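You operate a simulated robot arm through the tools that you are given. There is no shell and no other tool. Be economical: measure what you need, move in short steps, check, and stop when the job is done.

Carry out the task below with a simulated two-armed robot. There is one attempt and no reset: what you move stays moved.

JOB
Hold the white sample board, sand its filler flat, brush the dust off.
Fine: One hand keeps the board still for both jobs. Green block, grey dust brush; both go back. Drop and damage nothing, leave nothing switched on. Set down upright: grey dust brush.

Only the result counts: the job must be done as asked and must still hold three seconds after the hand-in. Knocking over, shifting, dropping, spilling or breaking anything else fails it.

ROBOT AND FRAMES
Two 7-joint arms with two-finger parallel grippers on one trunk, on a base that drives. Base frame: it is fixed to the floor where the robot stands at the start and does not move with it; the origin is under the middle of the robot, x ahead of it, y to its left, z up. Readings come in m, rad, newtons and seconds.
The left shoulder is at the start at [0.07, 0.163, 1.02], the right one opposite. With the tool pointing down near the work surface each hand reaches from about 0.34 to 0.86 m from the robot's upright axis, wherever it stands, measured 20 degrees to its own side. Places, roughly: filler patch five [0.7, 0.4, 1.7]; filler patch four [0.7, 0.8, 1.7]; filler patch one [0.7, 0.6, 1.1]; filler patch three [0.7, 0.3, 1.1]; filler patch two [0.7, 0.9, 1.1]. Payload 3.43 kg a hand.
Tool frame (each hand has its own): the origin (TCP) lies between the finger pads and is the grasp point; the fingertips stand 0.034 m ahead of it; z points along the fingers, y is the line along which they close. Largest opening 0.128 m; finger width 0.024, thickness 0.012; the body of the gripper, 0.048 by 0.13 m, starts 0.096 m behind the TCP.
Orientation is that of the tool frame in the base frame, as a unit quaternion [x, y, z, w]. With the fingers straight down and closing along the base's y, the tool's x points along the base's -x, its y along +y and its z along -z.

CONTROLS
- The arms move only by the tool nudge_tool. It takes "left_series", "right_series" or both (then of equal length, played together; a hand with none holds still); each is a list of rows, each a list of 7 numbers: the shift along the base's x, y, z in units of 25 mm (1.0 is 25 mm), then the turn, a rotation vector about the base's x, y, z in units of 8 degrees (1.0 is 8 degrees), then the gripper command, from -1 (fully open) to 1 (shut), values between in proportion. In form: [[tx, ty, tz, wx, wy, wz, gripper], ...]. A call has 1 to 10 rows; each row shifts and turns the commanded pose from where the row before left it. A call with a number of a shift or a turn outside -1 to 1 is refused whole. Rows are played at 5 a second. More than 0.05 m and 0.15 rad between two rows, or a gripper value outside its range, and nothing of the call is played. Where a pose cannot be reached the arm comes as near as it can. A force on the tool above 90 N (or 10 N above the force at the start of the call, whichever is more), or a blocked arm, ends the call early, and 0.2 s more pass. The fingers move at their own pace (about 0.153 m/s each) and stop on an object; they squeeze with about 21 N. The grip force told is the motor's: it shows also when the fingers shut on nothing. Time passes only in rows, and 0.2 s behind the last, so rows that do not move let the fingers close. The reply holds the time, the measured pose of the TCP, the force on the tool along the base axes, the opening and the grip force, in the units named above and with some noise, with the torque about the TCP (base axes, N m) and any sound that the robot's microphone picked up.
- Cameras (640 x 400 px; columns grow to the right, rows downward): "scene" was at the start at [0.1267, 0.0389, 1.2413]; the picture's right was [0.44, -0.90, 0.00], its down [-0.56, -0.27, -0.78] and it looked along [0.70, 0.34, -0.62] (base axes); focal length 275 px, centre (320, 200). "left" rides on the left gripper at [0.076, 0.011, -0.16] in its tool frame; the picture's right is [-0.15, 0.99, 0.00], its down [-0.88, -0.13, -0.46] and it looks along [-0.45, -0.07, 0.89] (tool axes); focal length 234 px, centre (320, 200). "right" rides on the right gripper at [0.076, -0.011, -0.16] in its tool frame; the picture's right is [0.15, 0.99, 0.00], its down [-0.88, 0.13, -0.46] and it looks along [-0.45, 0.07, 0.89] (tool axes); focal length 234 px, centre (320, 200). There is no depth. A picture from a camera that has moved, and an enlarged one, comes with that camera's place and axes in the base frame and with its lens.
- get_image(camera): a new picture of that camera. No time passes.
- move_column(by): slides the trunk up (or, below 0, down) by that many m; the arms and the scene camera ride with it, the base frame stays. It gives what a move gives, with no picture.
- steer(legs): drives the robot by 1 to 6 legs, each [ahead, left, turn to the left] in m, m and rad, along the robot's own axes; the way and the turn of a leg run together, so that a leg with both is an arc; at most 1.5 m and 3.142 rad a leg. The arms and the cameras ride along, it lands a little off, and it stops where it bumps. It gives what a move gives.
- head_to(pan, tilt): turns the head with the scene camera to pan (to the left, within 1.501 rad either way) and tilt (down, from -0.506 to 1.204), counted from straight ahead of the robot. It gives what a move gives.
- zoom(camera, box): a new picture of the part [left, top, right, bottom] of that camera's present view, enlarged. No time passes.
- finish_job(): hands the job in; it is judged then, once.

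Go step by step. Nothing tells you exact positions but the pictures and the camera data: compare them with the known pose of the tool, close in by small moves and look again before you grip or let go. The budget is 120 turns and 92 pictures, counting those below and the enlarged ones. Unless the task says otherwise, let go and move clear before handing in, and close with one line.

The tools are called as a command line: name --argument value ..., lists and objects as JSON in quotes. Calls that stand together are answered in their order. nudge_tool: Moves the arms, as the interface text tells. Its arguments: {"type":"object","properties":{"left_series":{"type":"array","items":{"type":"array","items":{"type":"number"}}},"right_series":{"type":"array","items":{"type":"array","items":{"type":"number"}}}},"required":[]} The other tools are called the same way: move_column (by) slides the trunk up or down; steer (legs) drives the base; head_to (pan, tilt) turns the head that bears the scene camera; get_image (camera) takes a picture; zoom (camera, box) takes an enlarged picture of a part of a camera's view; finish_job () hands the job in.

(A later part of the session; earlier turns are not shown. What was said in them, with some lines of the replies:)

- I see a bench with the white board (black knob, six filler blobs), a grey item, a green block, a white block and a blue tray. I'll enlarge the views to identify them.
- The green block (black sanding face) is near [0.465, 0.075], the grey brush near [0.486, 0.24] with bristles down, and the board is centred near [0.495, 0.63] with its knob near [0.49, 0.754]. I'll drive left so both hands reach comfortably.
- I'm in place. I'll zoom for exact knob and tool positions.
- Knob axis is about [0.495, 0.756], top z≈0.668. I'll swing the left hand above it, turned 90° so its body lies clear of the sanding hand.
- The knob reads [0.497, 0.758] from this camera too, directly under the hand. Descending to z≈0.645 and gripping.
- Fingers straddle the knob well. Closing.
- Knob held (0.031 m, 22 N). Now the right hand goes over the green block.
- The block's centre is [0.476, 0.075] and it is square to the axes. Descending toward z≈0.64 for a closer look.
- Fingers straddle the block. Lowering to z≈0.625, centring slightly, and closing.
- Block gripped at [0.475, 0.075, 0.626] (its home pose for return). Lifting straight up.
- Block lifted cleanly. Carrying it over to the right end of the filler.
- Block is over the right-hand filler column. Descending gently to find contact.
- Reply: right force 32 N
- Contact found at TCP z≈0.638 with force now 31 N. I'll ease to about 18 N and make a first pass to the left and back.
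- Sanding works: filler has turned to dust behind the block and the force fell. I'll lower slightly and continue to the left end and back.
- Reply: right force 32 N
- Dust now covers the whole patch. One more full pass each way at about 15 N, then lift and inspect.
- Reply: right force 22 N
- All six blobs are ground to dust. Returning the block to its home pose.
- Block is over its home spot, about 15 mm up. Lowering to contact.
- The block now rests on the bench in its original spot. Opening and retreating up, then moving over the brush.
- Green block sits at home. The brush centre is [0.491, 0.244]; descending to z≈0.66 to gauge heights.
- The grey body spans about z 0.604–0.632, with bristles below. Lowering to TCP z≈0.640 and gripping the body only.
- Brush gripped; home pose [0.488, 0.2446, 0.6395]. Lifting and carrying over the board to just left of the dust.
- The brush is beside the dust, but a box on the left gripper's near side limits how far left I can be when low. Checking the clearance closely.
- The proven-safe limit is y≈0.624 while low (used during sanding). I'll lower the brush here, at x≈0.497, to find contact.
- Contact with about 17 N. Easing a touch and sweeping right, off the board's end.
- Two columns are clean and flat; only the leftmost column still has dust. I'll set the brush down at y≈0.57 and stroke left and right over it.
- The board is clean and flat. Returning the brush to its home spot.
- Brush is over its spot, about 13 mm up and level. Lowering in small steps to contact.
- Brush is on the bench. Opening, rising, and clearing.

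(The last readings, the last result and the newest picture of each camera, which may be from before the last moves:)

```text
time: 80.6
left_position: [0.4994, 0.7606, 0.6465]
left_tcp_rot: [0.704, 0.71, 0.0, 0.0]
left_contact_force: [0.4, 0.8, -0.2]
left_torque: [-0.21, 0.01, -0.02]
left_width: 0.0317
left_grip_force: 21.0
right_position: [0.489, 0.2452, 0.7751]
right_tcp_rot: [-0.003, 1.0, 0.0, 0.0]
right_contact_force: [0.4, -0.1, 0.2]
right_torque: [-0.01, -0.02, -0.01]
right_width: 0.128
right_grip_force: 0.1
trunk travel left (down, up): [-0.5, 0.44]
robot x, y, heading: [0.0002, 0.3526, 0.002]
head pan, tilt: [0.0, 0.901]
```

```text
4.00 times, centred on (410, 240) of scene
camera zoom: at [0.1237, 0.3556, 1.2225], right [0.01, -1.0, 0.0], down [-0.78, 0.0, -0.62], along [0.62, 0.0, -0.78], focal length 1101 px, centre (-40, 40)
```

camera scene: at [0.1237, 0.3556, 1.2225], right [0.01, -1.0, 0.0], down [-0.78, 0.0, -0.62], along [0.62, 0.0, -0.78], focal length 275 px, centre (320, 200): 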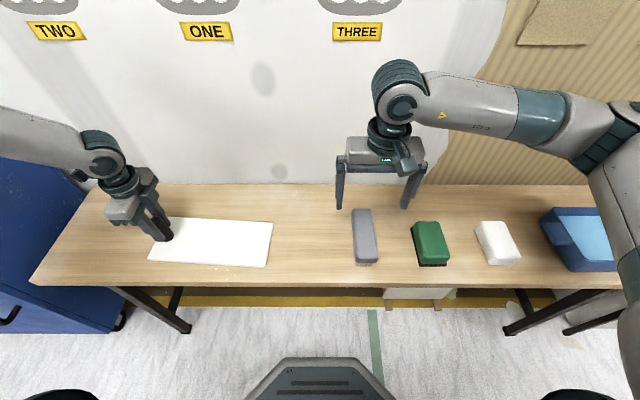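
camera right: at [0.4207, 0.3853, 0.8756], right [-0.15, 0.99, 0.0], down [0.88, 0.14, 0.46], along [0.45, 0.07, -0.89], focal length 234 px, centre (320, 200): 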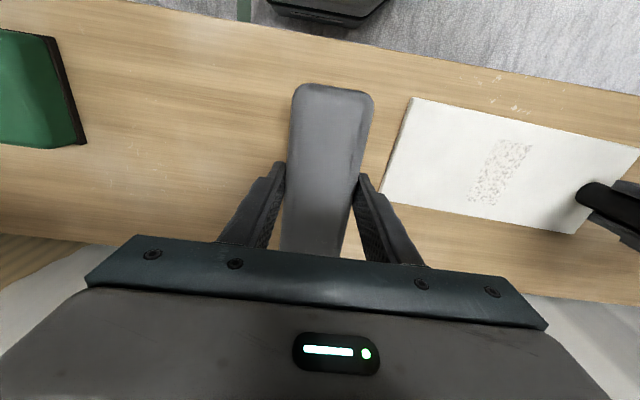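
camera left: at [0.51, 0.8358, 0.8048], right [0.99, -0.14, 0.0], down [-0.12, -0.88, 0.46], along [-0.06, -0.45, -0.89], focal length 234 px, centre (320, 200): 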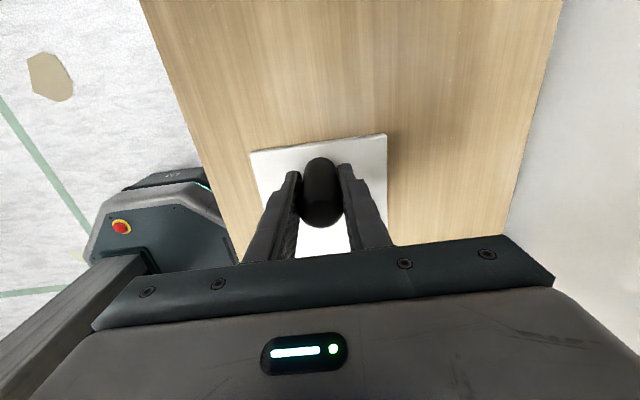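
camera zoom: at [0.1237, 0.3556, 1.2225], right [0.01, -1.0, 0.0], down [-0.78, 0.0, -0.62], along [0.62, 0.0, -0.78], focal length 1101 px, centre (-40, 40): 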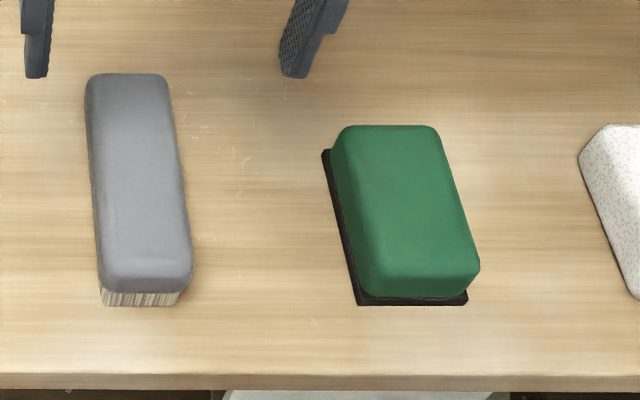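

Both tools are back in place. Now releasing the knob and raising the left hand.

nudge_tool --left_series '[[0, 0, 0, 0, 0, 0, 0.3], [0, 0, 0, 0, 0, 0, -1], [0, 0, 0, 0, 0, 0, -1], [0, 0, 0, 0, 0, 0, -1], [0, 0, 0.6, 0, 0, 0, -1], [0, 0, 1, 0, 0, 0, -1], [0, 0, 1, 0, 0, 0, -1], [0, 0, 1, 0, 0, 0, -1], [0, 0, 1, 0, 0, 0, -1], [0, 0, 1, 0, 0, 0, -1]]'

get_image --camera "scene"

zoom --camera "left" --box '[220, 90, 420, 260]'

zoom --camera "scene" --box '[130, 190, 290, 290]'

```text
time: 82.8
left_position: [0.498, 0.761, 0.7865]
left_tcp_rot: [0.705, 0.71, 0.0, 0.0]
left_contact_force: [-0.6, -1.2, -0.4]
left_torque: [-0.02, 0.01, 0.02]
left_width: 0.1276
left_grip_force: 0.0
right_position: [0.4889, 0.2459, 0.7742]
right_tcp_rot: [-0.002, 1.0, -0.001, 0.0]
right_contact_force: [-0.7, 0.0, 0.1]
right_torque: [0.0, 0.02, 0.01]
right_width: 0.128
right_grip_force: 0.1
trunk travel left (down, up): [-0.5, 0.44]
robot x, y, heading: [-0.0031, 0.3545, 0.012]
head pan, tilt: [0.0, 0.901]
```

```text
42 pictures are left
camera scene: at [0.1235, 0.3552, 1.2225], right [0.01, -1.0, 0.0], down [-0.78, 0.0, -0.62], along [0.62, 0.0, -0.78], focal length 275 px, centre (320, 200)
```

scene: 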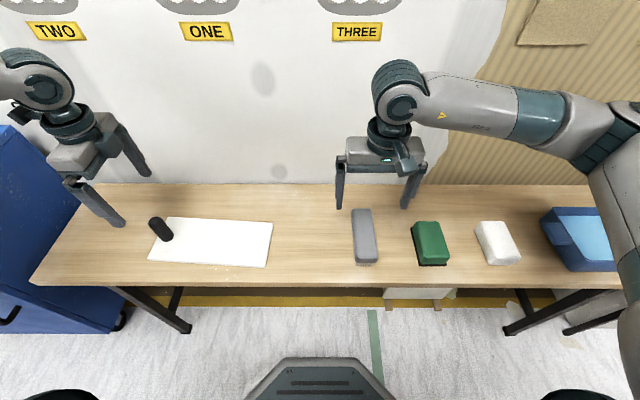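

```text
2.35 times, centred on (320, 175) of left
camera zoom: at [0.5097, 0.8363, 0.9456], right [0.99, -0.14, 0.0], down [-0.12, -0.88, 0.46], along [-0.06, -0.45, -0.89], focal length 551 px, centre (320, 259)
```

zoom: 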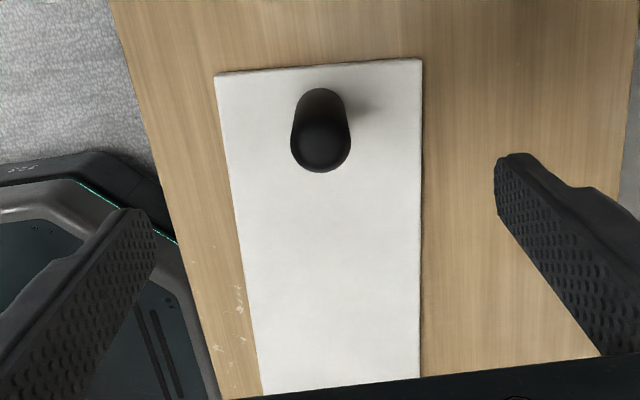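

```text
4.00 times, centred on (210, 240) of scene
camera zoom: at [0.1235, 0.3552, 1.2225], right [0.01, -1.0, 0.0], down [-0.78, 0.0, -0.62], along [0.62, 0.0, -0.78], focal length 1101 px, centre (760, 40)
```

zoom: 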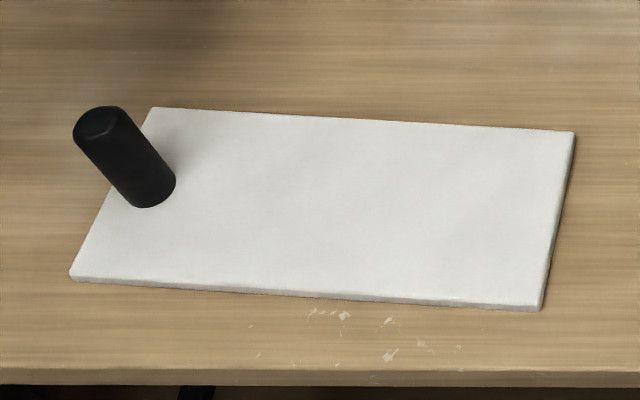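

The board is bare and white, both tools stand in their original places with the brush upright on its bristles, and both hands are clear. Handing in.

finish_job

```text
The job is handed in.
```

The job is handed in: the filler is sanded flat and the dust brushed off. The green block and grey dust brush are back in their places, with the brush upright. The left hand held the board by its knob through both jobs, though the board turned a degree or two in that grip, and I left it that way.
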